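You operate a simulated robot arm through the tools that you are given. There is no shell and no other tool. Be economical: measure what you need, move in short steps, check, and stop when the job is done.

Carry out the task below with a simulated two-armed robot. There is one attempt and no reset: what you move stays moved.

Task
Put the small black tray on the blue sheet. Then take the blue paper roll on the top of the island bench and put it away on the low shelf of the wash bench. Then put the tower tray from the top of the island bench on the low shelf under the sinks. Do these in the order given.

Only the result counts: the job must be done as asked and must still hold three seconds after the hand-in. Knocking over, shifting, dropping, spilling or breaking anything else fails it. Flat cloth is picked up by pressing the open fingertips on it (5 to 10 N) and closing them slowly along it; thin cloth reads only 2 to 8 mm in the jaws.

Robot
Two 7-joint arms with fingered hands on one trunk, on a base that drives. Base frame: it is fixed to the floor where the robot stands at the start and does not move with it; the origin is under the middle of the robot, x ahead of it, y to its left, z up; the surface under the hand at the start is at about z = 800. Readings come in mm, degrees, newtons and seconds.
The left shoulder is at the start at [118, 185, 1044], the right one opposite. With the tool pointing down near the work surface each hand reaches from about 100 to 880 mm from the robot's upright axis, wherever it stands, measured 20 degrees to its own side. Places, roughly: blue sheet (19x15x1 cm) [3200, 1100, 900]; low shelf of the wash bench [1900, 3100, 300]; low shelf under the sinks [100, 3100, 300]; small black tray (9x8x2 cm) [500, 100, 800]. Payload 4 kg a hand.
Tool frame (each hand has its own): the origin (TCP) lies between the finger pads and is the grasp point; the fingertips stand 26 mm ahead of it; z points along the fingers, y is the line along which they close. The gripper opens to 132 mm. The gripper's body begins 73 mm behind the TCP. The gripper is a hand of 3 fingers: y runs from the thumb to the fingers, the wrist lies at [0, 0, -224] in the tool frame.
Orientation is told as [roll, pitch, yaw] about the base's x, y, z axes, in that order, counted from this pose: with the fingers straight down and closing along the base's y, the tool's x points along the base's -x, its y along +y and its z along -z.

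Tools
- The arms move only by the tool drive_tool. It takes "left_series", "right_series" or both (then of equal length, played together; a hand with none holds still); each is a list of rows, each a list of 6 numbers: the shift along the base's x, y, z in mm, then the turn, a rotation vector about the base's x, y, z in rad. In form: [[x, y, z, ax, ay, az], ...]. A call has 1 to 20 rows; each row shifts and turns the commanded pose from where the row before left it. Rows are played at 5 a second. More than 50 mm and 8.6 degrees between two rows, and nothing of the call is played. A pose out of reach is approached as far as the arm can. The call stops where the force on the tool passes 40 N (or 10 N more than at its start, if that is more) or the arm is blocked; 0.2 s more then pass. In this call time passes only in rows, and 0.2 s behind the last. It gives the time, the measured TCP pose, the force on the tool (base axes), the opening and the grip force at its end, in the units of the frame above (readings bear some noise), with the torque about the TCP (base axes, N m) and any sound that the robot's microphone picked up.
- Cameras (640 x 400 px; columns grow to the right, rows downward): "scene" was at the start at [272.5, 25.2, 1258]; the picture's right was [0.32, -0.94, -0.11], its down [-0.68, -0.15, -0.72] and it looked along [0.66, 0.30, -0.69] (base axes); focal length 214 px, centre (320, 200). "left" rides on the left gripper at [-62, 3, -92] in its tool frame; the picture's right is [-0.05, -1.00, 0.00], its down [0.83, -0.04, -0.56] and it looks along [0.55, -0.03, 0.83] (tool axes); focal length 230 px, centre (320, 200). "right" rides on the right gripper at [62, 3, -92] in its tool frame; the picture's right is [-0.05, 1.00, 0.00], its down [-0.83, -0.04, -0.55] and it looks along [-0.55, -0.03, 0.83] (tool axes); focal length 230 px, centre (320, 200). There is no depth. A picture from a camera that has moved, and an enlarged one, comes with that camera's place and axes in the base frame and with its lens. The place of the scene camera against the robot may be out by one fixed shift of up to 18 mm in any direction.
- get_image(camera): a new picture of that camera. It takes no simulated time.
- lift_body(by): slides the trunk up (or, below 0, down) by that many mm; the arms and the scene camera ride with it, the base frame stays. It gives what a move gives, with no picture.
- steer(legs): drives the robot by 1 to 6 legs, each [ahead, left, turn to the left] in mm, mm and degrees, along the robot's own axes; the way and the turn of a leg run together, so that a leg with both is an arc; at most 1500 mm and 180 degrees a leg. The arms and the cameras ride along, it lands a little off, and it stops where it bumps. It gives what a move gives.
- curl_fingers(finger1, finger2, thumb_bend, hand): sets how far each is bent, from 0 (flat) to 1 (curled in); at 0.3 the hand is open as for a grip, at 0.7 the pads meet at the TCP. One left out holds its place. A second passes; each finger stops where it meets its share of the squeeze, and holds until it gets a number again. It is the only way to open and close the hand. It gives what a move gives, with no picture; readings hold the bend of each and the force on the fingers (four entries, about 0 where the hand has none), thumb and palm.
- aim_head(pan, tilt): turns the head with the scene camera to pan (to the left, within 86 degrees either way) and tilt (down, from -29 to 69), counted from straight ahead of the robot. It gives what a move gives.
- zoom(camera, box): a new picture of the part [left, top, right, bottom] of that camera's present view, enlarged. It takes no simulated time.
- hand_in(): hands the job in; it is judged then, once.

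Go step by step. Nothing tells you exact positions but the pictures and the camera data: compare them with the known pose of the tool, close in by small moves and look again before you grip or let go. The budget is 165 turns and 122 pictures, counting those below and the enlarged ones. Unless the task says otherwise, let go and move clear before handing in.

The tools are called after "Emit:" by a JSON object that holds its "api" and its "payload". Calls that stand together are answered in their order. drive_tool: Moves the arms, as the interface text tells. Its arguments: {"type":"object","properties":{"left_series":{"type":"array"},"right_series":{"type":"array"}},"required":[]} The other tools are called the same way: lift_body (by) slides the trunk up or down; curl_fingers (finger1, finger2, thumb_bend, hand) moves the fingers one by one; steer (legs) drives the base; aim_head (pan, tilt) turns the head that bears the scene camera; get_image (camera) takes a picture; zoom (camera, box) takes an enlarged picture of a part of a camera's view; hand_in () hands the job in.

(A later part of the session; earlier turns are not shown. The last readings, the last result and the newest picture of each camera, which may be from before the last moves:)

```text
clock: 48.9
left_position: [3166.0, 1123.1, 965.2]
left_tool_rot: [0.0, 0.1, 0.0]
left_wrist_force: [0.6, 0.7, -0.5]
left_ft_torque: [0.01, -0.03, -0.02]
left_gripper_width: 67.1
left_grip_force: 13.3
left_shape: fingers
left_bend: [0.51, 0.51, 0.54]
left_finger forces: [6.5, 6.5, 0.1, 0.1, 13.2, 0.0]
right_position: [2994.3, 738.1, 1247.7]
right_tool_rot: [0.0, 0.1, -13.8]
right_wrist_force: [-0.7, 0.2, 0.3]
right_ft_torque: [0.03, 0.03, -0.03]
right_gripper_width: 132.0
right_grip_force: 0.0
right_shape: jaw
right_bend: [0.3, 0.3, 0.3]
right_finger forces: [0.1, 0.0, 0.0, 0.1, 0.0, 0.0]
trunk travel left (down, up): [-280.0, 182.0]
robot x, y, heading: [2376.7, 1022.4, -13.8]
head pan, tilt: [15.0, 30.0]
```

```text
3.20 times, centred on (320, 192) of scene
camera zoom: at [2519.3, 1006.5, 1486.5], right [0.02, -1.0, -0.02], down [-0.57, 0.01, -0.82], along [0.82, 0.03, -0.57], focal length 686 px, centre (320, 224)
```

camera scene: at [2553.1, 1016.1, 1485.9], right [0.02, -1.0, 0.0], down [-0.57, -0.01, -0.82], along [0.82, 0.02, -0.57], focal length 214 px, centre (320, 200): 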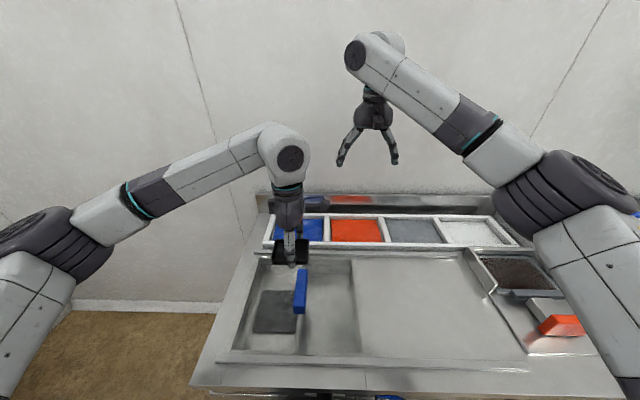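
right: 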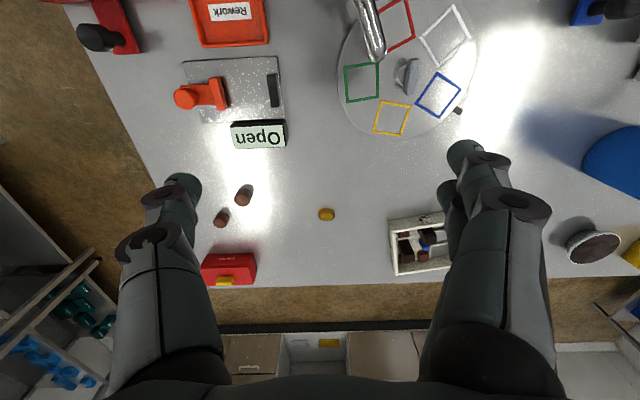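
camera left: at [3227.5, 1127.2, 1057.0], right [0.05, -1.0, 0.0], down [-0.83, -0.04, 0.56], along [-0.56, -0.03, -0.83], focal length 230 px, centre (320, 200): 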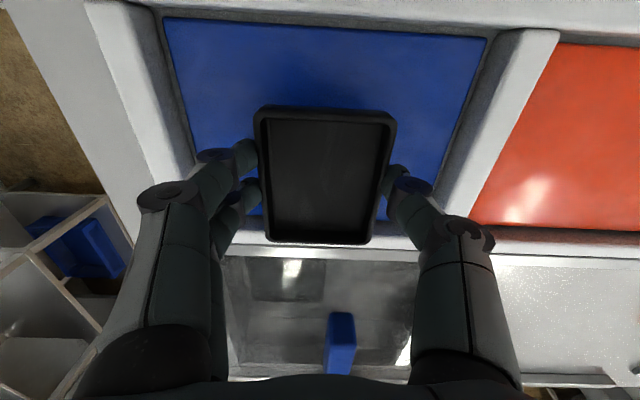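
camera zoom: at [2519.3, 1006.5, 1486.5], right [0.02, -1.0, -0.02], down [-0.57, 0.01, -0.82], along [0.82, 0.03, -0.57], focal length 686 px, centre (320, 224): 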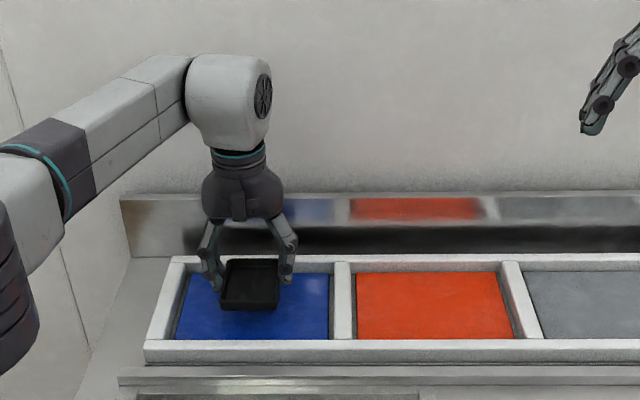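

The tray is centred and the sheet is at about z = 898, so contact should come near TCP z = 933. I will lower slowly.

Emit:
{"api": "drive_tool", "payload": {"left_series": [[0, -1, -12, 0, 0, 0], [0, 0, -10, 0, 0, 0], [0, 0, -5, 0, 0, 0], [0, 0, -3, 0, 0, 0]]}}

```text
clock: 49.9
left_position: [3166.8, 1120.1, 937.4]
left_tool_rot: [0.0, 0.0, 0.0]
left_wrist_force: [-0.3, 0.3, -0.4]
left_ft_torque: [-0.01, 0.01, 0.0]
left_gripper_width: 67.2
left_grip_force: 13.2
left_shape: fingers
left_bend: [0.51, 0.51, 0.54]
left_finger forces: [6.4, 6.4, 0.1, 0.1, 13.1, 0.0]
right_position: [2994.1, 738.2, 1248.8]
right_tool_rot: [0.0, 0.2, -13.7]
right_wrist_force: [-0.9, 0.5, 0.3]
right_ft_torque: [0.01, -0.02, -0.02]
right_gripper_width: 132.0
right_grip_force: 0.1
right_shape: jaw
right_bend: [0.3, 0.3, 0.3]
right_finger forces: [0.0, 0.1, 0.0, 0.0, 0.0, 0.1]
trunk travel left (down, up): [-280.0, 182.0]
robot x, y, heading: [2376.8, 1017.4, -13.8]
head pan, tilt: [15.0, 30.0]
```

Emit:
{"api": "drive_tool", "payload": {"left_series": [[0, 0, -2, 0, 0, 0], [0, 0, -2, 0, 0, 0]]}}

Emit:
{"api": "get_image", "payload": {"camera": "left"}}

```text
clock: 50.5
left_position: [3165.7, 1121.6, 932.7]
left_tool_rot: [0.0, 0.1, 0.1]
left_wrist_force: [0.2, 0.1, -0.3]
left_ft_torque: [-0.02, 0.01, 0.04]
left_gripper_width: 67.2
left_grip_force: 12.7
left_shape: fingers
left_bend: [0.51, 0.51, 0.54]
left_finger forces: [6.5, 6.5, 0.1, 0.0, 13.1, 0.0]
right_position: [2992.8, 737.6, 1248.3]
right_tool_rot: [-0.1, 0.0, -13.8]
right_wrist_force: [0.4, 0.4, 0.8]
right_ft_torque: [0.01, -0.04, 0.01]
right_gripper_width: 132.1
right_grip_force: 0.0
right_shape: jaw
right_bend: [0.3, 0.3, 0.3]
right_finger forces: [0.0, 0.1, 0.0, 0.0, 0.0, 0.0]
trunk travel left (down, up): [-280.0, 182.0]
robot x, y, heading: [2378.6, 1022.4, -13.7]
head pan, tilt: [15.0, 30.0]
```

```text
93 pictures are left
camera left: at [3227.5, 1126.4, 1025.1], right [0.05, -1.0, 0.0], down [-0.83, -0.04, 0.56], along [-0.55, -0.03, -0.83], focal length 230 px, centre (320, 200)
```

left: 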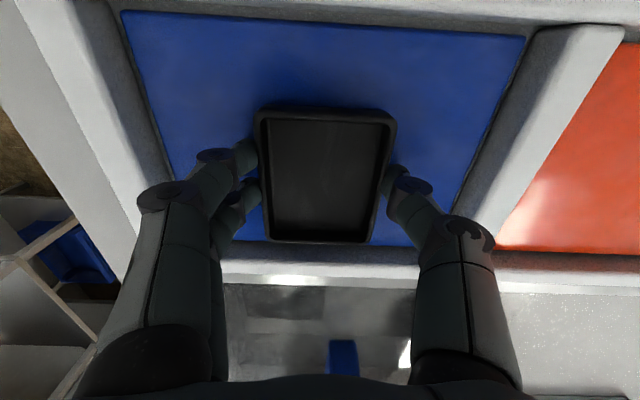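

Nearly down. A few more mm.

Emit:
{"api": "drive_tool", "payload": {"left_series": [[0, 0, -2, 0, 0, 0], [0, 0, -1, 0, 0, 0]]}}

```text
clock: 51.1
left_position: [3166.6, 1120.6, 930.5]
left_tool_rot: [0.1, 0.0, 0.0]
left_wrist_force: [-0.6, 0.3, -0.3]
left_ft_torque: [-0.01, -0.01, 0.0]
left_gripper_width: 67.3
left_grip_force: 13.1
left_shape: fingers
left_bend: [0.51, 0.51, 0.54]
left_finger forces: [6.5, 6.5, 0.1, 0.1, 13.1, 0.0]
right_position: [2994.1, 737.8, 1249.6]
right_tool_rot: [0.0, 0.1, -13.8]
right_wrist_force: [-0.5, 0.7, -0.6]
right_ft_torque: [-0.01, 0.03, -0.01]
right_gripper_width: 132.0
right_grip_force: 0.2
right_shape: jaw
right_bend: [0.3, 0.3, 0.3]
right_finger forces: [0.0, 0.0, 0.1, 0.0, 0.0, 0.0]
trunk travel left (down, up): [-280.0, 182.0]
robot x, y, heading: [2380.6, 1019.1, -13.9]
head pan, tilt: [15.0, 30.0]
```

Emit:
{"api": "drive_tool", "payload": {"left_series": [[0, 0, -2, 0, 0, 0], [0, 0, -1, 0, 0, 0]]}}

Emit:
{"api": "drive_tool", "payload": {"left_series": [[0, 0, -2, 0, 0, 0]]}}

Emit:
{"api": "zoom", "payload": {"camera": "scene", "box": [270, 180, 350, 230]}}

```text
clock: 51.7
left_position: [3166.4, 1121.7, 928.6]
left_tool_rot: [-0.1, -0.1, 0.0]
left_wrist_force: [-0.8, 0.5, 5.1]
left_ft_torque: [0.0, -0.01, -0.02]
left_gripper_width: 67.0
left_grip_force: 13.7
left_shape: fingers
left_bend: [0.51, 0.51, 0.54]
left_finger forces: [6.8, 7.0, 0.0, 0.1, 13.3, 0.0]
right_position: [2993.7, 738.1, 1249.4]
right_tool_rot: [-0.1, 0.0, -13.7]
right_wrist_force: [-0.8, 0.0, 0.0]
right_ft_torque: [0.0, -0.01, 0.02]
right_gripper_width: 132.0
right_grip_force: 0.1
right_shape: jaw
right_bend: [0.3, 0.3, 0.3]
right_finger forces: [0.1, 0.0, 0.1, 0.0, 0.0, 0.0]
trunk travel left (down, up): [-280.0, 182.0]
robot x, y, heading: [2377.9, 1019.2, -13.5]
head pan, tilt: [15.0, 30.0]
```

```text
clock: 52.1
left_position: [3164.9, 1122.0, 927.8]
left_tool_rot: [-0.1, -0.1, 0.0]
left_wrist_force: [2.2, 0.8, 12.8]
left_ft_torque: [0.03, -0.05, -0.02]
left_gripper_width: 67.0
left_grip_force: 14.2
left_shape: fingers
left_bend: [0.51, 0.51, 0.54]
left_finger forces: [7.4, 7.7, 0.1, 0.0, 13.5, 0.1]
right_position: [2991.2, 739.3, 1250.5]
right_tool_rot: [-0.1, -0.1, -13.8]
right_wrist_force: [0.1, 0.8, 0.7]
right_ft_torque: [-0.02, -0.03, -0.01]
right_gripper_width: 132.1
right_grip_force: 0.2
right_shape: jaw
right_bend: [0.3, 0.3, 0.3]
right_finger forces: [0.0, 0.0, 0.0, 0.1, 0.0, 0.0]
trunk travel left (down, up): [-280.0, 182.0]
robot x, y, heading: [2381.4, 1021.2, -13.8]
head pan, tilt: [15.0, 30.0]
```

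```text
8.00 times, centred on (310, 205) of scene
camera zoom: at [2516.8, 1006.3, 1487.0], right [0.02, -1.0, -0.02], down [-0.57, 0.01, -0.82], along [0.82, 0.03, -0.57], focal length 1716 px, centre (400, 160)
```

zoom: 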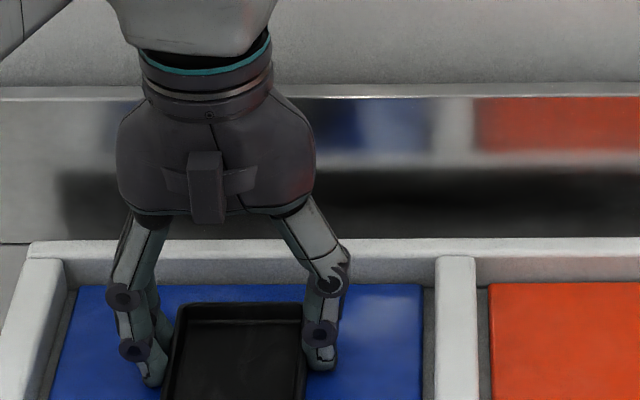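

The tray has landed (12 N). I will back up 2 mm to unload, then open the fingers in steps and lift straight up.

Emit:
{"api": "drive_tool", "payload": {"left_series": [[0, 0, 2, 0, 0, 0]]}}

Emit:
{"api": "curl_fingers", "payload": {"hand": "left", "finger1": 0.46, "finger2": 0.46, "thumb_bend": 0.47}}

Emit:
{"api": "curl_fingers", "payload": {"hand": "left", "finger1": 0.38, "finger2": 0.38, "thumb_bend": 0.38}}

Emit:
{"api": "drive_tool", "payload": {"left_series": [[0, 0, 10, 0, 0, 0], [0, 0, 20, 0, 0, 0], [0, 0, 40, 0, 0, 0], [0, 0, 50, 0, 0, 0], [0, 0, 50, 0, 0, 0]]}}

Emit:
{"api": "get_image", "payload": {"camera": "left"}}

```text
clock: 52.5
left_position: [3166.1, 1121.3, 927.7]
left_tool_rot: [0.0, -0.2, 0.0]
left_wrist_force: [3.3, 0.9, 10.9]
left_ft_torque: [-0.01, -0.07, 0.0]
left_gripper_width: 66.9
left_grip_force: 14.1
left_shape: fingers
left_bend: [0.52, 0.51, 0.54]
left_finger forces: [7.2, 7.3, 0.0, 0.0, 13.5, 0.0]
right_position: [2993.2, 736.7, 1249.8]
right_tool_rot: [0.1, 0.0, -13.8]
right_wrist_force: [0.6, 1.0, 0.0]
right_ft_torque: [0.01, 0.0, -0.02]
right_gripper_width: 132.3
right_grip_force: 0.2
right_shape: jaw
right_bend: [0.3, 0.3, 0.3]
right_finger forces: [0.1, 0.1, 0.1, 0.0, 0.1, 0.0]
trunk travel left (down, up): [-280.0, 182.0]
robot x, y, heading: [2375.5, 1021.5, -13.8]
head pan, tilt: [15.0, 30.0]
```

```text
clock: 53.5
left_position: [3165.8, 1122.8, 927.8]
left_tool_rot: [0.0, 0.2, 0.0]
left_wrist_force: [-0.7, 1.6, 2.8]
left_ft_torque: [-0.11, 0.0, -0.01]
left_gripper_width: 77.6
left_grip_force: 1.4
left_shape: fingers
left_bend: [0.46, 0.46, 0.48]
left_finger forces: [0.0, 0.0, 0.1, 0.0, 3.2, 0.0]
right_position: [2993.8, 737.9, 1247.9]
right_tool_rot: [-0.1, 0.0, -13.8]
right_wrist_force: [-0.2, 0.6, -0.4]
right_ft_torque: [-0.02, 0.0, 0.05]
right_gripper_width: 132.2
right_grip_force: 0.0
right_shape: jaw
right_bend: [0.3, 0.3, 0.3]
right_finger forces: [0.0, 0.0, 0.1, 0.1, 0.1, 0.0]
trunk travel left (down, up): [-280.0, 182.0]
robot x, y, heading: [2379.9, 1020.0, -13.7]
head pan, tilt: [15.0, 30.0]
```

```text
clock: 54.5
left_position: [3166.7, 1121.9, 926.4]
left_tool_rot: [0.0, 0.0, 0.0]
left_wrist_force: [-0.2, 0.9, -0.5]
left_ft_torque: [-0.02, -0.01, -0.02]
left_gripper_width: 107.4
left_grip_force: 0.1
left_shape: fingers
left_bend: [0.38, 0.38, 0.38]
left_finger forces: [0.0, 0.0, 0.1, 0.0, 0.0, 0.0]
right_position: [2993.4, 737.3, 1248.7]
right_tool_rot: [0.1, 0.0, -13.9]
right_wrist_force: [-0.2, 0.7, 0.7]
right_ft_torque: [-0.02, 0.04, -0.03]
right_gripper_width: 132.1
right_grip_force: 0.1
right_shape: jaw
right_bend: [0.3, 0.3, 0.3]
right_finger forces: [0.0, 0.1, 0.0, 0.0, 0.0, 0.0]
trunk travel left (down, up): [-280.0, 182.0]
robot x, y, heading: [2380.5, 1018.3, -13.6]
head pan, tilt: [15.0, 30.0]
```

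```text
clock: 55.7
left_position: [3163.7, 1119.3, 1099.2]
left_tool_rot: [0.0, 0.1, -0.1]
left_wrist_force: [0.0, -0.2, 0.1]
left_ft_torque: [-0.03, -0.02, 0.02]
left_gripper_width: 107.6
left_grip_force: 0.2
left_shape: fingers
left_bend: [0.38, 0.38, 0.38]
left_finger forces: [0.0, 0.0, 0.1, 0.1, 0.0, 0.0]
right_position: [2992.1, 737.4, 1249.7]
right_tool_rot: [0.0, -0.1, -13.8]
right_wrist_force: [0.3, -0.1, -0.1]
right_ft_torque: [0.04, 0.01, 0.02]
right_gripper_width: 131.6
right_grip_force: 0.0
right_shape: jaw
right_bend: [0.3, 0.3, 0.3]
right_finger forces: [0.1, 0.0, 0.1, 0.0, 0.1, 0.0]
trunk travel left (down, up): [-280.0, 182.0]
robot x, y, heading: [2377.5, 1017.4, -14.0]
head pan, tilt: [15.0, 30.0]
```

```text
91 pictures are left
camera left: at [3225.2, 1125.1, 1191.0], right [0.05, -1.0, 0.0], down [-0.83, -0.04, 0.56], along [-0.55, -0.03, -0.83], focal length 230 px, centre (320, 200)
```

left: 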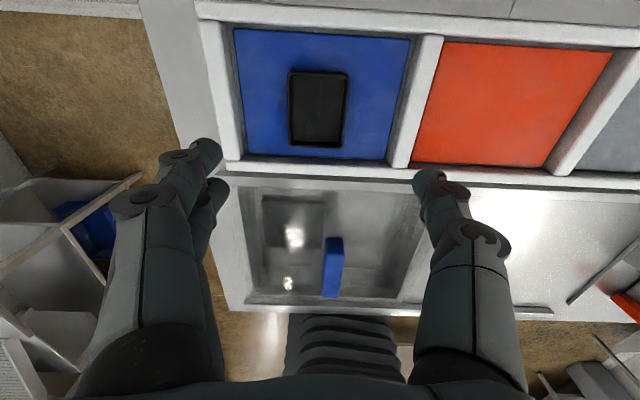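

The tray lies flat on the blue sheet. Next I will back off and turn to face the left wall, to see the wash bench and the sinks.

Emit:
{"api": "steer", "payload": {"legs": [[-450, 0, 0], [0, 0, 104]]}}

Emit:
{"api": "aim_head", "payload": {"pan": 0, "tilt": 20}}

Emit:
{"api": "get_image", "payload": {"camera": "scene"}}

Emit:
{"api": "aim_head", "payload": {"pan": 55, "tilt": 20}}

Emit:
{"api": "get_image", "payload": {"camera": "scene"}}

```text
clock: 62.8
left_position: [1643.2, 1863.2, 1097.4]
left_tool_rot: [0.0, 0.0, 104.6]
left_wrist_force: [-0.3, -0.7, -0.4]
left_ft_torque: [0.02, 0.02, 0.0]
left_gripper_width: 107.7
left_grip_force: 0.1
left_shape: fingers
left_bend: [0.38, 0.38, 0.38]
left_finger forces: [0.0, 0.0, 0.0, 0.0, 0.1, 0.0]
right_position: [2057.9, 1794.0, 1248.5]
right_tool_rot: [0.0, 0.0, 90.8]
right_wrist_force: [0.2, 0.5, -0.4]
right_ft_torque: [0.01, 0.01, -0.03]
right_gripper_width: 131.7
right_grip_force: 0.1
right_shape: jaw
right_bend: [0.3, 0.3, 0.3]
right_finger forces: [0.0, 0.0, 0.0, 0.0, 0.0, 0.0]
trunk travel left (down, up): [-280.0, 182.0]
robot x, y, heading: [1941.6, 1126.9, 90.6]
head pan, tilt: [15.0, 30.0]
```

```text
clock: 63.6
left_position: [1643.3, 1863.3, 1098.2]
left_tool_rot: [0.0, -0.1, 104.6]
left_wrist_force: [-0.3, 0.2, -0.1]
left_ft_torque: [-0.02, 0.02, 0.0]
left_gripper_width: 107.7
left_grip_force: 0.1
left_shape: fingers
left_bend: [0.38, 0.38, 0.38]
left_finger forces: [0.0, 0.0, 0.0, 0.1, 0.0, 0.0]
right_position: [2057.4, 1793.8, 1248.6]
right_tool_rot: [0.1, 0.0, 90.8]
right_wrist_force: [0.3, -0.4, 0.5]
right_ft_torque: [0.0, -0.02, 0.02]
right_gripper_width: 131.9
right_grip_force: 0.0
right_shape: jaw
right_bend: [0.3, 0.3, 0.3]
right_finger forces: [0.0, 0.0, 0.1, 0.1, 0.1, 0.0]
trunk travel left (down, up): [-280.0, 182.0]
robot x, y, heading: [1937.2, 1125.3, 90.8]
head pan, tilt: [0.0, 20.0]
```

```text
90 pictures are left
camera scene: at [1949.6, 1255.1, 1502.1], right [1.0, 0.01, 0.0], down [0.01, -0.42, -0.91], along [-0.01, 0.91, -0.42], focal length 214 px, centre (320, 200)
```

scene: 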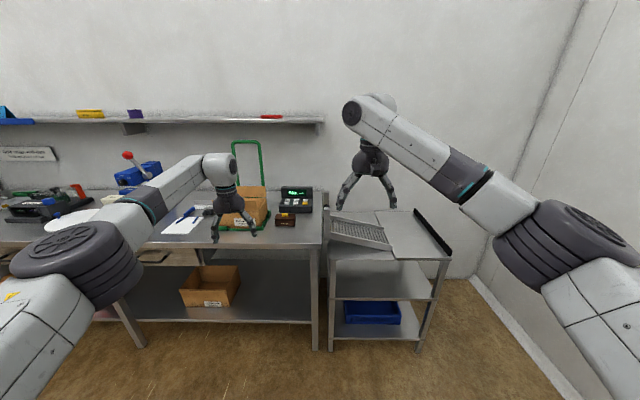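

```text
clock: 64.8
left_position: [1643.6, 1863.3, 1096.7]
left_tool_rot: [0.0, 0.0, 104.5]
left_wrist_force: [-0.2, -0.6, -0.4]
left_ft_torque: [-0.01, -0.02, -0.01]
left_gripper_width: 107.8
left_grip_force: 0.1
left_shape: fingers
left_bend: [0.38, 0.38, 0.38]
left_finger forces: [0.0, 0.0, 0.0, 0.0, 0.0, 0.0]
right_position: [2057.5, 1793.6, 1248.3]
right_tool_rot: [0.0, 0.0, 90.8]
right_wrist_force: [0.1, -0.4, 1.2]
right_ft_torque: [-0.02, 0.03, -0.01]
right_gripper_width: 131.7
right_grip_force: 0.0
right_shape: jaw
right_bend: [0.3, 0.3, 0.3]
right_finger forces: [0.0, 0.0, 0.0, 0.1, 0.0, 0.0]
trunk travel left (down, up): [-280.0, 182.0]
robot x, y, heading: [1937.9, 1126.9, 90.7]
head pan, tilt: [55.0, 20.0]
```

```text
89 pictures are left
camera scene: at [1874.0, 1214.6, 1505.5], right [0.56, 0.82, -0.07], down [0.28, -0.27, -0.92], along [-0.78, 0.5, -0.39], focal length 214 px, centre (320, 200)
```

scene: 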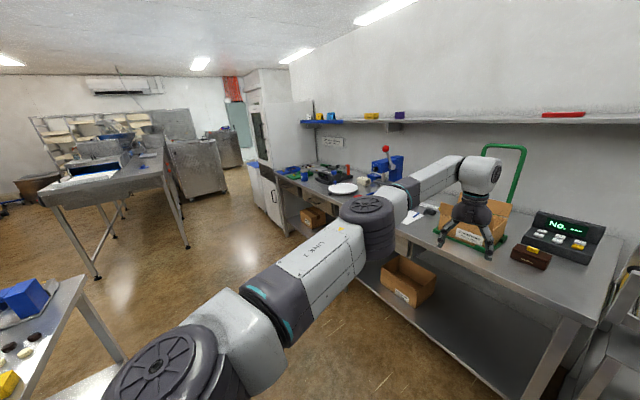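

These are packing benches ending near y = 2800, so the wash bench at y = 3100 may lie in a room behind this wall. I will zoom towards the far end to look for a doorway.

Emit:
{"api": "zoom", "payload": {"camera": "scene", "box": [180, 50, 340, 150]}}

Emit:
{"api": "zoom", "payload": {"camera": "scene", "box": [0, 70, 240, 220]}}

```text
4.00 times, centred on (260, 100) of scene
camera zoom: at [1874.0, 1214.6, 1505.5], right [0.56, 0.82, -0.07], down [0.28, -0.27, -0.92], along [-0.78, 0.5, -0.39], focal length 858 px, centre (560, 600)
```

zoom: 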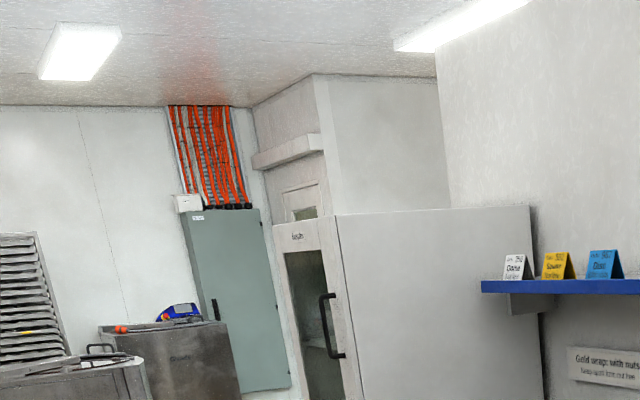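

```text
2.67 times, centred on (120, 145) of scene
camera zoom: at [1874.0, 1214.6, 1505.5], right [0.56, 0.82, -0.07], down [0.28, -0.27, -0.92], along [-0.78, 0.5, -0.39], focal length 572 px, centre (853, 347)
```

zoom: 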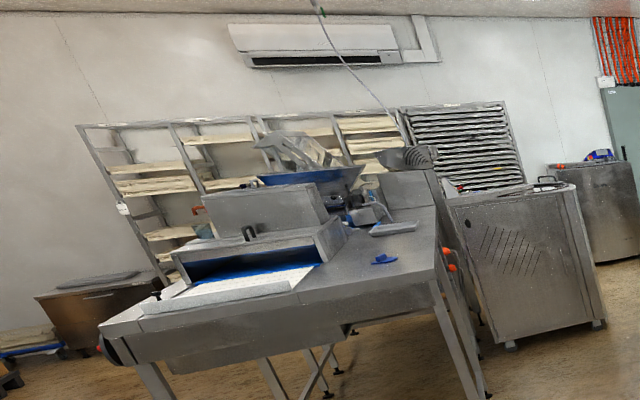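

A sliding door labelled like a wash room seems to sit at the far end of this wall, so the shelves are likely behind it. First I will fetch the roll: turn around and approach the left end of the island table.

Emit:
{"api": "steer", "payload": {"legs": [[0, 0, -180], [-80, -1200, 0]]}}

Emit:
{"api": "aim_head", "payload": {"pan": 0, "tilt": 40}}

Emit:
{"api": "get_image", "payload": {"camera": "scene"}}

```text
clock: 78.1
left_position: [1093.2, 422.9, 1098.0]
left_tool_rot: [0.0, 0.0, -71.9]
left_wrist_force: [-0.4, -0.5, 0.5]
left_ft_torque: [0.0, -0.01, 0.02]
left_gripper_width: 107.7
left_grip_force: 0.0
left_shape: fingers
left_bend: [0.38, 0.38, 0.38]
left_finger forces: [0.0, 0.0, 0.0, 0.1, 0.0, 0.1]
right_position: [676.0, 466.2, 1248.6]
right_tool_rot: [0.0, 0.1, -85.7]
right_wrist_force: [1.3, -0.3, 0.6]
right_ft_torque: [-0.02, 0.01, -0.01]
right_gripper_width: 131.6
right_grip_force: 0.1
right_shape: jaw
right_bend: [0.3, 0.3, 0.3]
right_finger forces: [0.0, 0.1, 0.1, 0.1, 0.1, 0.0]
trunk travel left (down, up): [-280.0, 182.0]
robot x, y, heading: [749.7, 1140.7, -85.5]
head pan, tilt: [55.0, 20.0]
```

```text
clock: 79.3
left_position: [1093.3, 424.7, 1098.2]
left_tool_rot: [0.1, 0.0, -71.8]
left_wrist_force: [0.1, 0.4, -0.5]
left_ft_torque: [0.01, 0.0, -0.03]
left_gripper_width: 107.5
left_grip_force: 0.0
left_shape: fingers
left_bend: [0.38, 0.38, 0.38]
left_finger forces: [0.1, 0.0, 0.1, 0.0, 0.1, 0.0]
right_position: [676.2, 466.7, 1249.0]
right_tool_rot: [0.0, 0.0, -85.7]
right_wrist_force: [0.4, -0.8, -0.1]
right_ft_torque: [-0.01, -0.03, -0.02]
right_gripper_width: 131.8
right_grip_force: 0.0
right_shape: jaw
right_bend: [0.3, 0.3, 0.3]
right_finger forces: [0.0, 0.1, 0.1, 0.0, 0.0, 0.1]
trunk travel left (down, up): [-280.0, 182.0]
robot x, y, heading: [755.9, 1140.5, -85.6]
head pan, tilt: [0.0, 40.0]
```

```text
86 pictures are left
camera scene: at [773.9, 1011.0, 1471.6], right [-1.0, -0.08, 0.0], down [-0.05, 0.7, -0.71], along [0.05, -0.71, -0.71], focal length 214 px, centre (320, 200)
```

scene: 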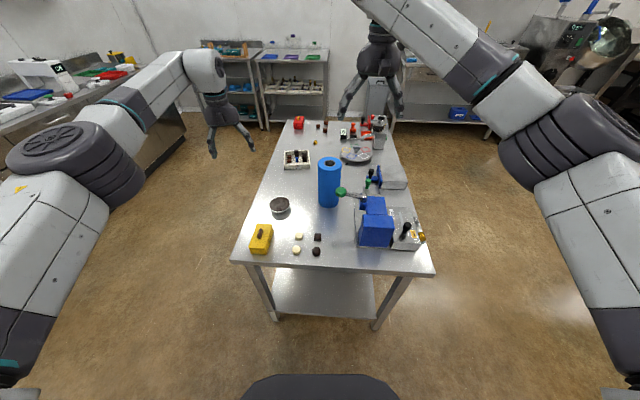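

The roll stands at about [778, 340], with low items between it and the table end. I will zoom in on it.

Emit:
{"api": "zoom", "payload": {"camera": "scene", "box": [230, 110, 440, 280]}}

```text
2.35 times, centred on (335, 195) of scene
camera zoom: at [773.9, 1011.0, 1471.6], right [-1.0, -0.08, 0.0], down [-0.05, 0.7, -0.71], along [0.05, -0.71, -0.71], focal length 505 px, centre (285, 212)
```

zoom: 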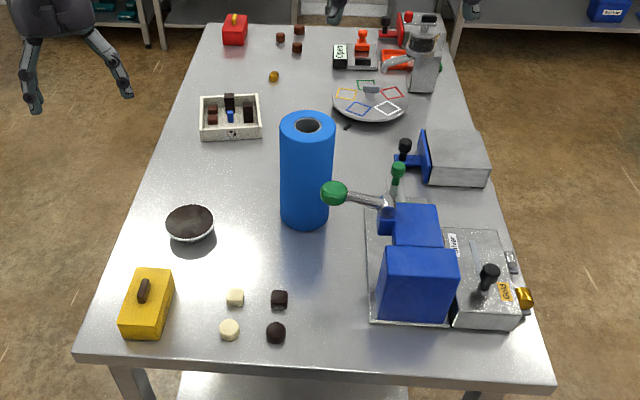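

The press lever's green knob at about [742, 468, 976] blocks a straight approach, so I will come at the roll diagonally from the far-left side with a horizontal left hand. First I lower the trunk, open the hand and turn it.

Emit:
{"api": "lift_body", "payload": {"by": -130}}

Emit:
{"api": "curl_fingers", "payload": {"hand": "left", "finger1": 0.3, "finger2": 0.3, "thumb_bend": 0.3}}

Emit:
{"api": "drive_tool", "payload": {"left_series": [[-9, 0, 2, 0, 0, -0.1418], [-9, 0, 2, 0, 0, -0.1418], [-9, 0, 2, 0, 0, -0.1418], [-9, 0, 2, 0, 0, -0.1418], [-9, 0, 2, 0, 0, -0.1418], [-9, 0, 2, 0, 0, -0.1418], [-9, 0, 2, 0, 0, -0.1418], [-9, 0, 2, 0, 0, -0.1418], [-9, 0, 2, 0, 0, -0.1418], [-9, 0, 0, -0.082, 0.117, 0], [-9, 0, 0, -0.082, 0.117, 0], [-9, 0, 0, -0.082, 0.117, 0], [-9, 0, 0, -0.082, 0.117, 0], [-9, 0, 0, -0.082, 0.117, 0], [-9, 0, 0, -0.082, 0.117, 0], [-9, 0, 0, -0.082, 0.117, 0], [-9, 0, 0, -0.082, 0.117, 0], [-9, 0, 0, -0.082, 0.117, 0], [-9, 0, 0, -0.082, 0.117, 0], [-9, 0, 0, -0.082, 0.117, 0]]}}

Emit:
{"api": "get_image", "payload": {"camera": "scene"}}

Emit:
{"api": "get_image", "payload": {"camera": "left"}}

```text
clock: 80.9
left_position: [1093.3, 424.3, 970.5]
left_tool_rot: [0.0, -0.1, -72.0]
left_wrist_force: [-1.3, -0.5, 0.9]
left_ft_torque: [0.0, -0.01, -0.01]
left_gripper_width: 107.8
left_grip_force: 0.0
left_shape: fingers
left_bend: [0.38, 0.38, 0.38]
left_finger forces: [0.0, 0.0, 0.1, 0.0, 0.0, 0.0]
right_position: [675.5, 467.8, 1121.2]
right_tool_rot: [-0.1, 0.0, -85.8]
right_wrist_force: [-0.6, 0.3, 0.2]
right_ft_torque: [0.0, -0.01, 0.02]
right_gripper_width: 131.8
right_grip_force: 0.0
right_shape: jaw
right_bend: [0.3, 0.3, 0.3]
right_finger forces: [0.0, 0.0, 0.0, 0.1, 0.0, 0.0]
trunk travel left (down, up): [-150.0, 312.0]
robot x, y, heading: [750.7, 1142.2, -85.5]
head pan, tilt: [0.0, 40.0]
```

```text
clock: 81.9
left_position: [1093.6, 422.0, 968.7]
left_tool_rot: [0.0, 0.0, -71.9]
left_wrist_force: [0.2, 0.9, 0.2]
left_ft_torque: [-0.01, 0.01, 0.02]
left_gripper_width: 133.9
left_grip_force: 0.1
left_shape: fingers
left_bend: [0.3, 0.3, 0.3]
left_finger forces: [0.0, 0.0, 0.0, 0.0, 0.1, 0.0]
right_position: [675.6, 467.3, 1119.1]
right_tool_rot: [0.0, 0.0, -85.8]
right_wrist_force: [0.1, -0.3, -0.2]
right_ft_torque: [0.01, 0.01, 0.01]
right_gripper_width: 131.9
right_grip_force: 0.0
right_shape: jaw
right_bend: [0.3, 0.3, 0.3]
right_finger forces: [0.0, 0.0, 0.0, 0.1, 0.1, 0.0]
trunk travel left (down, up): [-150.0, 312.0]
robot x, y, heading: [752.3, 1138.0, -85.8]
head pan, tilt: [0.0, 40.0]
```

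```text
clock: 86.1
left_position: [913.4, 423.4, 986.1]
left_tool_rot: [153.7, -89.9, 61.4]
left_wrist_force: [-0.9, -0.6, -0.2]
left_ft_torque: [0.04, 0.0, 0.03]
left_gripper_width: 134.0
left_grip_force: 0.0
left_shape: fingers
left_bend: [0.3, 0.3, 0.3]
left_finger forces: [0.0, 0.0, 0.0, 0.0, 0.0, 0.0]
right_position: [674.2, 466.3, 1117.6]
right_tool_rot: [0.1, 0.1, -85.7]
right_wrist_force: [0.3, 0.6, 0.9]
right_ft_torque: [-0.04, -0.02, -0.03]
right_gripper_width: 131.9
right_grip_force: 0.1
right_shape: jaw
right_bend: [0.3, 0.3, 0.3]
right_finger forces: [0.0, 0.0, 0.1, 0.1, 0.0, 0.0]
trunk travel left (down, up): [-150.0, 312.0]
robot x, y, heading: [751.0, 1140.2, -85.7]
head pan, tilt: [0.0, 40.0]
```

```text
84 pictures are left
camera scene: at [779.9, 924.6, 1310.4], right [-1.0, -0.07, 0.0], down [-0.06, 0.81, -0.58], along [0.04, -0.58, -0.81], focal length 214 px, centre (320, 200)
```

scene: 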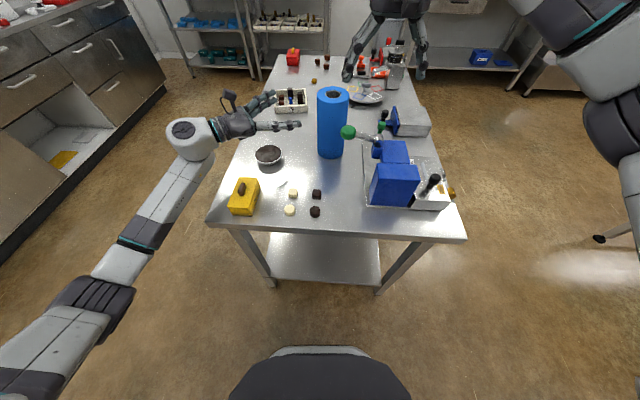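

```text
83 pictures are left
camera left: at [991.6, 474.9, 1046.8], right [-0.57, 0.82, 0.05], down [0.43, 0.35, -0.83], along [-0.7, -0.46, -0.55], focal length 230 px, centre (320, 200)
```

left: 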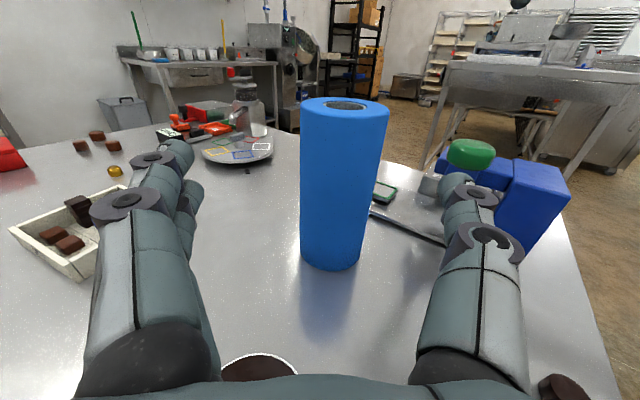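

The hand is horizontal and faces the roll, which sits about 25 mm toward the thumb side. I will shift, lower to mid-height and close half the distance.

Emit:
{"api": "drive_tool", "payload": {"left_series": [[-5, 7, -25, 0, 0, 0], [-5, 7, -25, 0, 0, 0], [-4, 6, -24, 0, 0, 0], [-25, -17, 0, 0, 0, 0], [-25, -17, 0, 0, 0, 0]]}}

Emit:
{"api": "get_image", "payload": {"camera": "left"}}

Emit:
{"api": "zoom", "payload": {"camera": "scene", "box": [210, 60, 450, 210]}}

```text
clock: 87.3
left_position: [850.7, 414.9, 918.1]
left_tool_rot: [123.7, -89.3, 91.6]
left_wrist_force: [0.5, -0.4, -0.4]
left_ft_torque: [0.02, -0.05, 0.03]
left_gripper_width: 134.0
left_grip_force: 0.1
left_shape: fingers
left_bend: [0.3, 0.3, 0.3]
left_finger forces: [0.0, 0.1, 0.0, 0.1, 0.0, 0.1]
right_position: [676.5, 475.0, 1124.6]
right_tool_rot: [-0.1, -0.4, -85.5]
right_wrist_force: [0.0, 0.0, -0.4]
right_ft_torque: [0.0, -0.01, 0.02]
right_gripper_width: 131.7
right_grip_force: 0.0
right_shape: jaw
right_bend: [0.3, 0.3, 0.3]
right_finger forces: [0.0, 0.1, 0.0, 0.0, 0.1, 0.0]
trunk travel left (down, up): [-150.0, 312.0]
robot x, y, heading: [751.1, 1139.1, -85.6]
head pan, tilt: [0.0, 40.0]
```

```text
82 pictures are left
camera left: at [928.5, 467.8, 980.2], right [-0.58, 0.82, 0.04], down [0.43, 0.34, -0.83], along [-0.7, -0.46, -0.55], focal length 230 px, centre (320, 200)
```

left: 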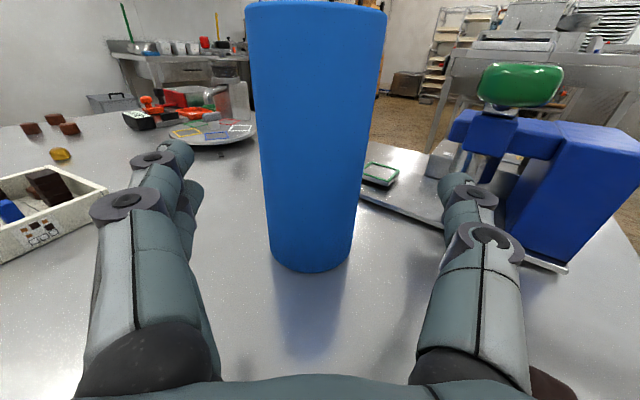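

```text
2.67 times, centred on (330, 135) of scene
camera zoom: at [779.9, 933.3, 1312.7], right [-1.0, -0.08, 0.0], down [-0.06, 0.8, -0.59], along [0.04, -0.59, -0.81], focal length 572 px, centre (293, 373)
```

zoom: 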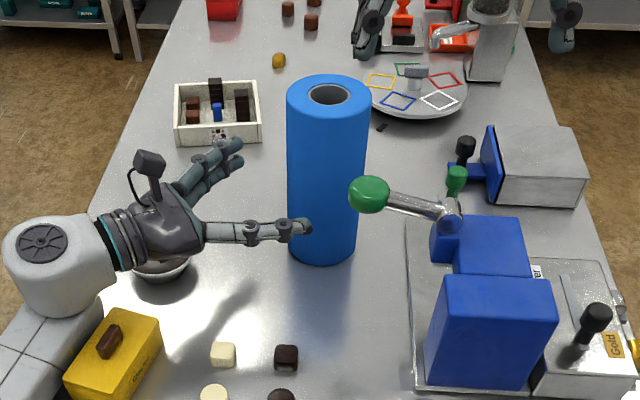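

The roll is centred between the fingers with its axis about 95 mm ahead, near [773, 360]. I will move ahead around it and check.

Emit:
{"api": "drive_tool", "payload": {"left_series": [[-20, -14, -1, 0, 0, 0], [-20, -14, -1, 0, 0, 0], [-20, -14, -1, 0, 0, 0], [-15, -11, 0, 0, 0, 0]]}}

Emit:
{"api": "get_image", "payload": {"camera": "left"}}

Emit:
{"api": "zoom", "payload": {"camera": "scene", "box": [210, 60, 450, 210]}}

```text
clock: 88.3
left_position: [788.7, 370.1, 925.1]
left_tool_rot: [116.5, -88.6, 98.8]
left_wrist_force: [-0.4, 0.5, 0.7]
left_ft_torque: [-0.01, 0.01, -0.01]
left_gripper_width: 134.0
left_grip_force: 0.0
left_shape: fingers
left_bend: [0.3, 0.3, 0.3]
left_finger forces: [0.0, 0.0, 0.1, 0.0, 0.0, 0.0]
left hand out of reach, approached as far as the arm can: row 4
right_position: [678.9, 479.1, 1129.0]
right_tool_rot: [-0.2, -0.7, -85.7]
right_wrist_force: [0.3, 0.2, -0.3]
right_ft_torque: [-0.01, 0.03, 0.0]
right_gripper_width: 131.6
right_grip_force: 0.0
right_shape: jaw
right_bend: [0.3, 0.3, 0.3]
right_finger forces: [0.1, 0.0, 0.1, 0.0, 0.1, 0.0]
trunk travel left (down, up): [-150.0, 312.0]
robot x, y, heading: [752.7, 1136.2, -85.7]
head pan, tilt: [0.0, 40.0]
```

```text
80 pictures are left
camera left: at [865.3, 424.4, 985.7], right [-0.58, 0.82, 0.03], down [0.43, 0.34, -0.84], along [-0.69, -0.47, -0.55], focal length 230 px, centre (320, 200)
```

left: 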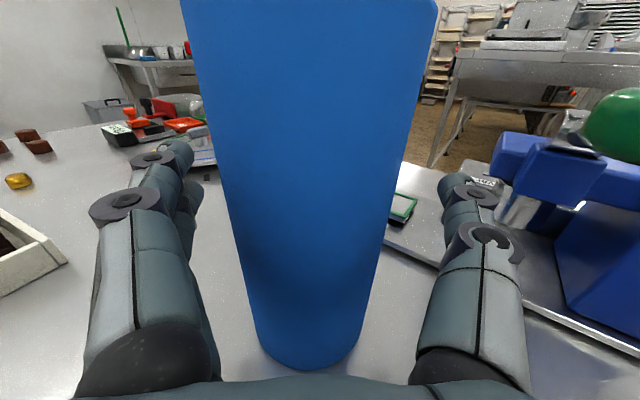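

```text
2.67 times, centred on (330, 135) of scene
camera zoom: at [783.7, 939.5, 1313.9], right [-1.0, -0.08, 0.0], down [-0.06, 0.8, -0.59], along [0.04, -0.59, -0.8], focal length 572 px, centre (293, 373)
```

zoom: 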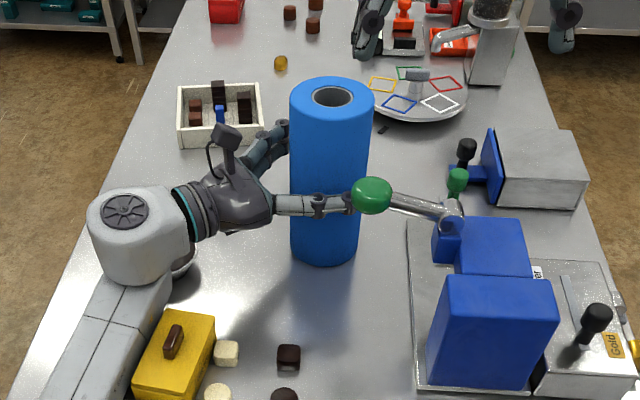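

The trunk readings shifted, which suggests the left forearm is resting on something. I will look at the whole arm.

Emit:
{"api": "aim_head", "payload": {"pan": 25, "tilt": 50}}

Emit:
{"api": "get_image", "payload": {"camera": "scene"}}

```text
clock: 89.2
left_position: [788.1, 369.8, 925.5]
left_tool_rot: [122.2, -88.5, 93.3]
left_wrist_force: [0.6, 0.4, 0.2]
left_ft_torque: [-0.01, 0.03, -0.01]
left_gripper_width: 134.2
left_grip_force: 0.2
left_shape: fingers
left_bend: [0.3, 0.3, 0.3]
left_finger forces: [0.0, 0.1, 0.0, 0.1, 0.1, 0.1]
right_position: [678.6, 479.5, 1129.2]
right_tool_rot: [-0.3, -0.7, -85.6]
right_wrist_force: [-0.3, -0.4, -1.0]
right_ft_torque: [-0.01, -0.01, 0.02]
right_gripper_width: 131.7
right_grip_force: 0.0
right_shape: jaw
right_bend: [0.3, 0.3, 0.3]
right_finger forces: [0.1, 0.0, 0.0, 0.1, 0.0, 0.1]
trunk travel left (down, up): [-150.0, 312.0]
robot x, y, heading: [750.9, 1139.8, -85.5]
head pan, tilt: [25.0, 50.0]
```

```text
78 pictures are left
camera scene: at [814.1, 960.0, 1303.1], right [-0.87, -0.48, -0.1], down [-0.39, 0.8, -0.46], along [0.3, -0.37, -0.88], focal length 214 px, centre (320, 200)
```

scene: 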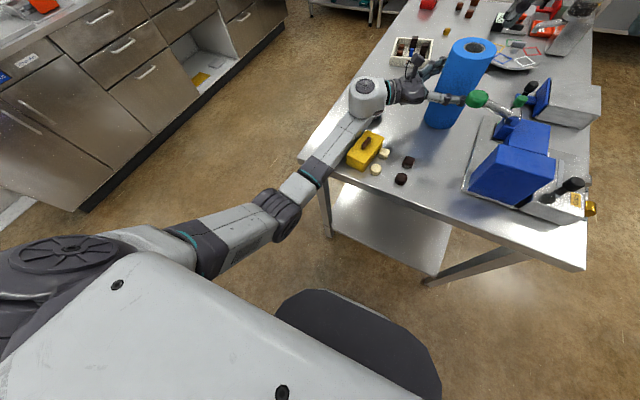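

The forearm has pushed the yellow block about 70 mm; I will have to put it back. First I will grip the roll now, without further arm motion, and then lift with the trunk so the forearm rises straight off the block.

Emit:
{"api": "curl_fingers", "payload": {"hand": "left", "finger1": 0.44, "finger2": 0.44, "thumb_bend": 0.44}}

```text
clock: 90.2
left_position: [789.0, 370.5, 927.0]
left_tool_rot: [122.6, -88.5, 92.7]
left_wrist_force: [0.8, -1.8, 0.2]
left_ft_torque: [-0.06, -0.02, 0.02]
left_gripper_width: 90.8
left_grip_force: 0.6
left_shape: fingers
left_bend: [0.43, 0.43, 0.44]
left_finger forces: [0.8, 0.7, 0.0, 0.1, 0.0, 0.0]
right_position: [678.3, 479.0, 1127.4]
right_tool_rot: [-0.2, -0.6, -85.7]
right_wrist_force: [0.6, -0.4, -0.6]
right_ft_torque: [0.0, 0.01, -0.01]
right_gripper_width: 132.0
right_grip_force: 0.2
right_shape: jaw
right_bend: [0.3, 0.3, 0.3]
right_finger forces: [0.0, 0.0, 0.1, 0.0, 0.0, 0.0]
trunk travel left (down, up): [-150.0, 312.0]
robot x, y, heading: [750.2, 1140.3, -85.2]
head pan, tilt: [25.0, 50.0]
```

Emit:
{"api": "curl_fingers", "payload": {"hand": "left", "finger1": 0.5, "finger2": 0.5, "thumb_bend": 0.5}}

Emit:
{"api": "curl_fingers", "payload": {"hand": "left", "finger1": 0.58, "finger2": 0.58, "thumb_bend": 0.58}}

Emit:
{"api": "get_image", "payload": {"camera": "left"}}

```text
clock: 91.2
left_position: [786.9, 369.6, 925.5]
left_tool_rot: [122.8, -88.4, 92.6]
left_wrist_force: [0.5, -0.6, 0.8]
left_ft_torque: [0.02, 0.04, -0.02]
left_gripper_width: 81.9
left_grip_force: 6.1
left_shape: fingers
left_bend: [0.46, 0.46, 0.48]
left_finger forces: [3.3, 3.1, 0.1, 0.0, 5.4, 0.0]
right_position: [678.9, 478.7, 1127.1]
right_tool_rot: [-0.2, -0.6, -85.7]
right_wrist_force: [-0.3, 0.3, 0.0]
right_ft_torque: [0.01, 0.01, -0.01]
right_gripper_width: 131.9
right_grip_force: 0.0
right_shape: jaw
right_bend: [0.3, 0.3, 0.3]
right_finger forces: [0.1, 0.1, 0.0, 0.0, 0.1, 0.1]
trunk travel left (down, up): [-150.0, 312.0]
robot x, y, heading: [751.5, 1141.7, -85.6]
head pan, tilt: [25.0, 50.0]
```

```text
clock: 92.2
left_position: [786.2, 370.0, 926.2]
left_tool_rot: [122.7, -88.5, 92.8]
left_wrist_force: [1.2, -0.9, -0.2]
left_ft_torque: [0.03, 0.03, 0.01]
left_gripper_width: 81.0
left_grip_force: 15.2
left_shape: fingers
left_bend: [0.45, 0.46, 0.51]
left_finger forces: [7.6, 7.7, 0.1, 0.0, 14.5, 0.0]
right_position: [679.4, 477.9, 1127.9]
right_tool_rot: [-0.2, -0.6, -85.6]
right_wrist_force: [-1.0, -0.5, 0.3]
right_ft_torque: [-0.01, -0.01, -0.01]
right_gripper_width: 131.8
right_grip_force: 0.1
right_shape: jaw
right_bend: [0.3, 0.3, 0.3]
right_finger forces: [0.0, 0.1, 0.1, 0.1, 0.0, 0.0]
trunk travel left (down, up): [-150.0, 312.0]
robot x, y, heading: [753.6, 1145.7, -85.8]
head pan, tilt: [25.0, 50.0]
```

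```text
77 pictures are left
camera left: at [864.0, 424.0, 986.4], right [-0.58, 0.82, 0.03], down [0.43, 0.34, -0.84], along [-0.69, -0.47, -0.54], focal length 230 px, centre (320, 200)
```

left: 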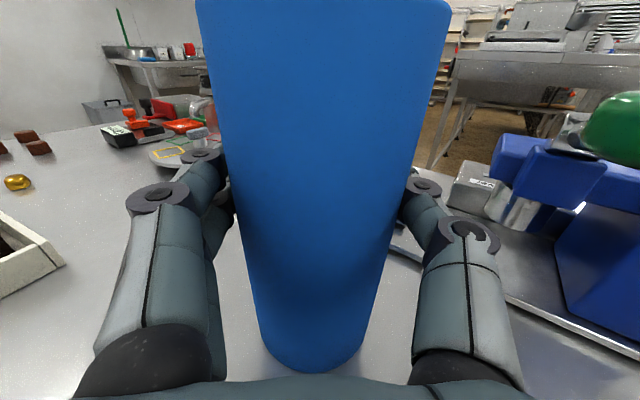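

The roll is gripped with 15 N. I will lift with the trunk and look at the roll and the yellow block.

Emit:
{"api": "lift_body", "payload": {"by": 60}}

Emit:
{"api": "get_image", "payload": {"camera": "scene"}}

```text
clock: 93.2
left_position: [778.7, 371.5, 1032.2]
left_tool_rot: [119.3, -85.6, 95.8]
left_wrist_force: [-0.2, -0.4, -2.1]
left_ft_torque: [0.02, -0.02, -0.01]
left_gripper_width: 81.0
left_grip_force: 14.9
left_shape: fingers
left_bend: [0.46, 0.46, 0.51]
left_finger forces: [7.6, 7.6, 0.0, 0.0, 15.3, 0.0]
right_position: [675.0, 464.8, 1175.4]
right_tool_rot: [-0.1, 0.2, -85.8]
right_wrist_force: [-0.1, 0.0, 0.4]
right_ft_torque: [-0.01, 0.02, 0.02]
right_gripper_width: 131.9
right_grip_force: 0.0
right_shape: jaw
right_bend: [0.3, 0.3, 0.3]
right_finger forces: [0.0, 0.0, 0.0, 0.0, 0.1, 0.0]
trunk travel left (down, up): [-210.0, 252.0]
robot x, y, heading: [755.6, 1140.3, -86.0]
head pan, tilt: [25.0, 50.0]
```

```text
76 pictures are left
camera scene: at [807.4, 986.0, 1376.7], right [-0.87, -0.48, -0.07], down [-0.38, 0.76, -0.52], along [0.3, -0.43, -0.85], focal length 214 px, centre (320, 200)
```

scene: 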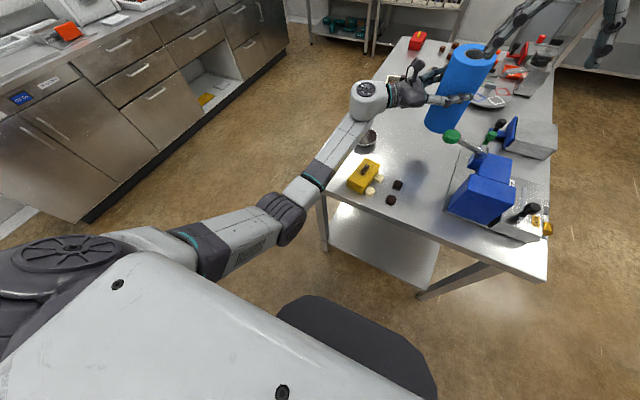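

The roll is lifted; the forearm had been pressing hard. I will lift more, back off and shift toward the far side so the right hand can put the yellow block back to about [1015, 588].

Emit:
{"api": "lift_body", "payload": {"by": 120}}

Emit:
{"api": "steer", "payload": {"legs": [[-150, 0, 0], [0, 420, 0]]}}

Emit:
{"api": "aim_head", "payload": {"pan": -10, "tilt": 48}}

Emit:
{"api": "get_image", "payload": {"camera": "scene"}}

```text
clock: 94.7
left_position: [778.5, 397.9, 1242.0]
left_tool_rot: [120.3, -79.0, 94.8]
left_wrist_force: [0.0, 0.0, -3.1]
left_ft_torque: [0.03, -0.03, 0.01]
left_gripper_width: 80.8
left_grip_force: 15.3
left_shape: fingers
left_bend: [0.46, 0.46, 0.51]
left_finger forces: [7.5, 7.4, 0.0, 0.0, 15.4, 0.0]
right_position: [675.9, 465.1, 1297.3]
right_tool_rot: [0.0, 0.1, -85.7]
right_wrist_force: [-0.2, -0.7, -0.2]
right_ft_torque: [0.0, 0.02, 0.01]
right_gripper_width: 132.1
right_grip_force: 0.0
right_shape: jaw
right_bend: [0.3, 0.3, 0.3]
right_finger forces: [0.0, 0.0, 0.1, 0.1, 0.0, 0.0]
trunk travel left (down, up): [-330.0, 132.0]
robot x, y, heading: [753.2, 1139.0, -85.7]
head pan, tilt: [25.0, 50.0]
```

```text
clock: 98.3
left_position: [1175.6, 577.7, 1242.3]
left_tool_rot: [120.2, -79.0, 94.2]
left_wrist_force: [-0.3, -0.2, -2.8]
left_ft_torque: [0.04, -0.08, -0.05]
left_gripper_width: 81.0
left_grip_force: 14.4
left_shape: fingers
left_bend: [0.46, 0.46, 0.51]
left_finger forces: [7.4, 7.4, 0.1, 0.1, 15.5, 0.1]
right_position: [1071.9, 643.9, 1298.4]
right_tool_rot: [0.0, 0.1, -86.5]
right_wrist_force: [0.7, 0.6, -0.5]
right_ft_torque: [0.02, 0.0, 0.02]
right_gripper_width: 131.8
right_grip_force: 0.0
right_shape: jaw
right_bend: [0.3, 0.3, 0.3]
right_finger forces: [0.0, 0.0, 0.1, 0.0, 0.1, 0.0]
trunk travel left (down, up): [-330.0, 132.0]
robot x, y, heading: [1159.1, 1314.1, -86.6]
head pan, tilt: [25.0, 50.0]
```

```text
clock: 99.3
left_position: [1174.1, 577.6, 1242.7]
left_tool_rot: [120.4, -78.9, 94.2]
left_wrist_force: [0.1, -0.5, -3.1]
left_ft_torque: [0.01, -0.05, 0.01]
left_gripper_width: 80.6
left_grip_force: 15.1
left_shape: fingers
left_bend: [0.46, 0.46, 0.51]
left_finger forces: [7.4, 7.5, 0.0, 0.0, 15.4, 0.1]
right_position: [1073.2, 644.9, 1299.9]
right_tool_rot: [0.0, 0.1, -86.5]
right_wrist_force: [-0.7, -0.5, -0.5]
right_ft_torque: [0.02, -0.02, -0.01]
right_gripper_width: 131.7
right_grip_force: 0.0
right_shape: jaw
right_bend: [0.3, 0.3, 0.3]
right_finger forces: [0.0, 0.0, 0.0, 0.1, 0.0, 0.0]
trunk travel left (down, up): [-330.0, 132.0]
robot x, y, heading: [1156.8, 1319.7, -86.8]
head pan, tilt: [-10.0, 48.0]
```

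```text
75 pictures are left
camera scene: at [1162.7, 1216.7, 1515.8], right [-0.99, 0.11, 0.01], down [0.08, 0.77, -0.63], along [-0.08, -0.63, -0.77], focal length 214 px, centre (320, 200)
```

scene: 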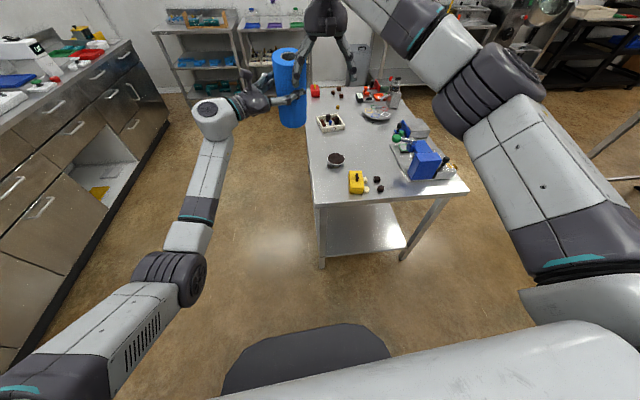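

The roll is held well. I will zoom in on the yellow block and its neighbours.

Emit:
{"api": "zoom", "payload": {"camera": "scene", "box": [300, 120, 480, 220]}}

```text
3.56 times, centred on (390, 170) of scene
camera zoom: at [1162.7, 1216.7, 1515.8], right [-0.99, 0.11, 0.01], down [0.08, 0.77, -0.63], along [-0.08, -0.63, -0.77], focal length 763 px, centre (71, 307)
```

zoom: 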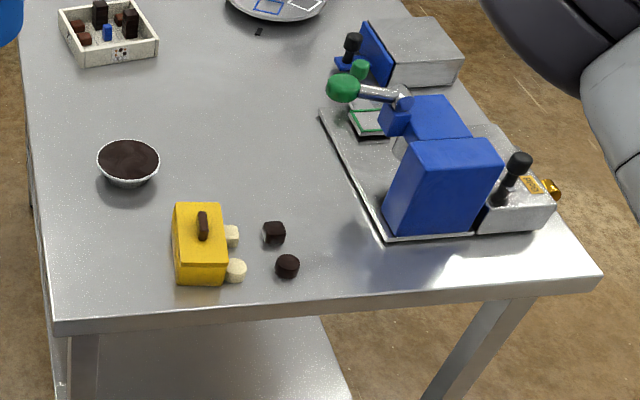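

The block now sits at about [925, 563] touching the white pieces; it was at about [1016, 575]. I will drive up, and turn the right hand to close along y over it.

Emit:
{"api": "steer", "payload": {"legs": [[190, 0, 0]]}}

Emit:
{"api": "drive_tool", "payload": {"right_series": [[-12, 8, -15, 0, 0, -0.143], [-12, 8, -15, 0, 0, -0.143], [-12, 8, -15, 0, 0, -0.143], [-12, 8, -15, 0, 0, -0.143], [-12, 8, -15, 0, 0, -0.143], [-12, 8, -15, 0, 0, -0.143], [-12, 8, -15, 0, 0, -0.143], [-12, 8, -15, 0, 0, -0.143], [-12, 8, -15, 0, 0, -0.143], [-12, 8, -15, 0, 0, -0.143], [-12, 8, -15, 0, 0, -0.143], [-12, 8, -15, 0, 0, 0]]}}

Emit:
{"api": "get_image", "payload": {"camera": "right"}}

```text
clock: 100.8
left_position: [1188.7, 391.1, 1244.7]
left_tool_rot: [120.4, -78.9, 94.1]
left_wrist_force: [-0.1, 0.9, -3.1]
left_ft_torque: [0.06, -0.05, -0.01]
left_gripper_width: 81.0
left_grip_force: 14.6
left_shape: fingers
left_bend: [0.46, 0.46, 0.51]
left_finger forces: [7.5, 7.4, 0.0, 0.0, 15.4, 0.1]
right_position: [1086.3, 457.2, 1299.1]
right_tool_rot: [0.0, -0.2, -86.3]
right_wrist_force: [1.0, -0.1, 0.3]
right_ft_torque: [-0.03, -0.04, 0.06]
right_gripper_width: 132.0
right_grip_force: 0.0
right_shape: jaw
right_bend: [0.3, 0.3, 0.3]
right_finger forces: [0.1, 0.0, 0.1, 0.1, 0.0, 0.0]
trunk travel left (down, up): [-330.0, 132.0]
robot x, y, heading: [1170.8, 1127.7, -86.3]
head pan, tilt: [-10.0, 48.0]
```

```text
clock: 103.4
left_position: [1189.0, 389.2, 1243.7]
left_tool_rot: [120.2, -79.0, 94.3]
left_wrist_force: [0.7, -0.2, -3.9]
left_ft_torque: [0.06, -0.04, 0.02]
left_gripper_width: 80.7
left_grip_force: 14.4
left_shape: fingers
left_bend: [0.46, 0.46, 0.51]
left_finger forces: [7.3, 7.4, 0.0, 0.1, 15.4, 0.0]
right_position: [942.1, 552.6, 1120.3]
right_tool_rot: [0.1, 0.1, -176.5]
right_wrist_force: [0.8, -0.2, 0.1]
right_ft_torque: [-0.01, 0.01, 0.02]
right_gripper_width: 131.9
right_grip_force: 0.1
right_shape: jaw
right_bend: [0.3, 0.3, 0.3]
right_finger forces: [0.1, 0.0, 0.1, 0.0, 0.0, 0.0]
trunk travel left (down, up): [-330.0, 132.0]
robot x, y, heading: [1170.1, 1122.9, -86.1]
head pan, tilt: [-10.0, 48.0]
```

```text
73 pictures are left
camera right: at [1001.6, 553.0, 1213.4], right [0.01, -1.0, 0.0], down [-0.83, -0.01, 0.55], along [-0.55, -0.01, -0.83], focal length 230 px, centre (320, 200)
```

right: 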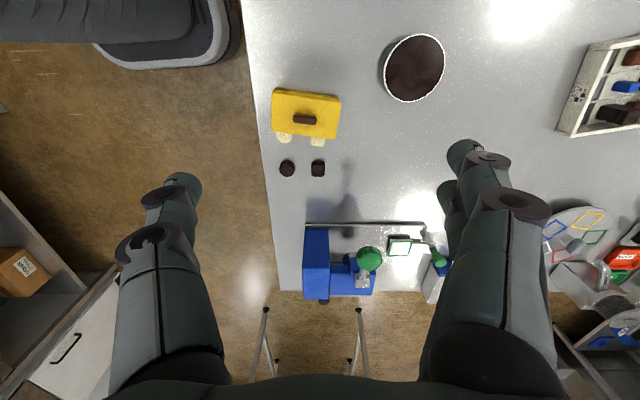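

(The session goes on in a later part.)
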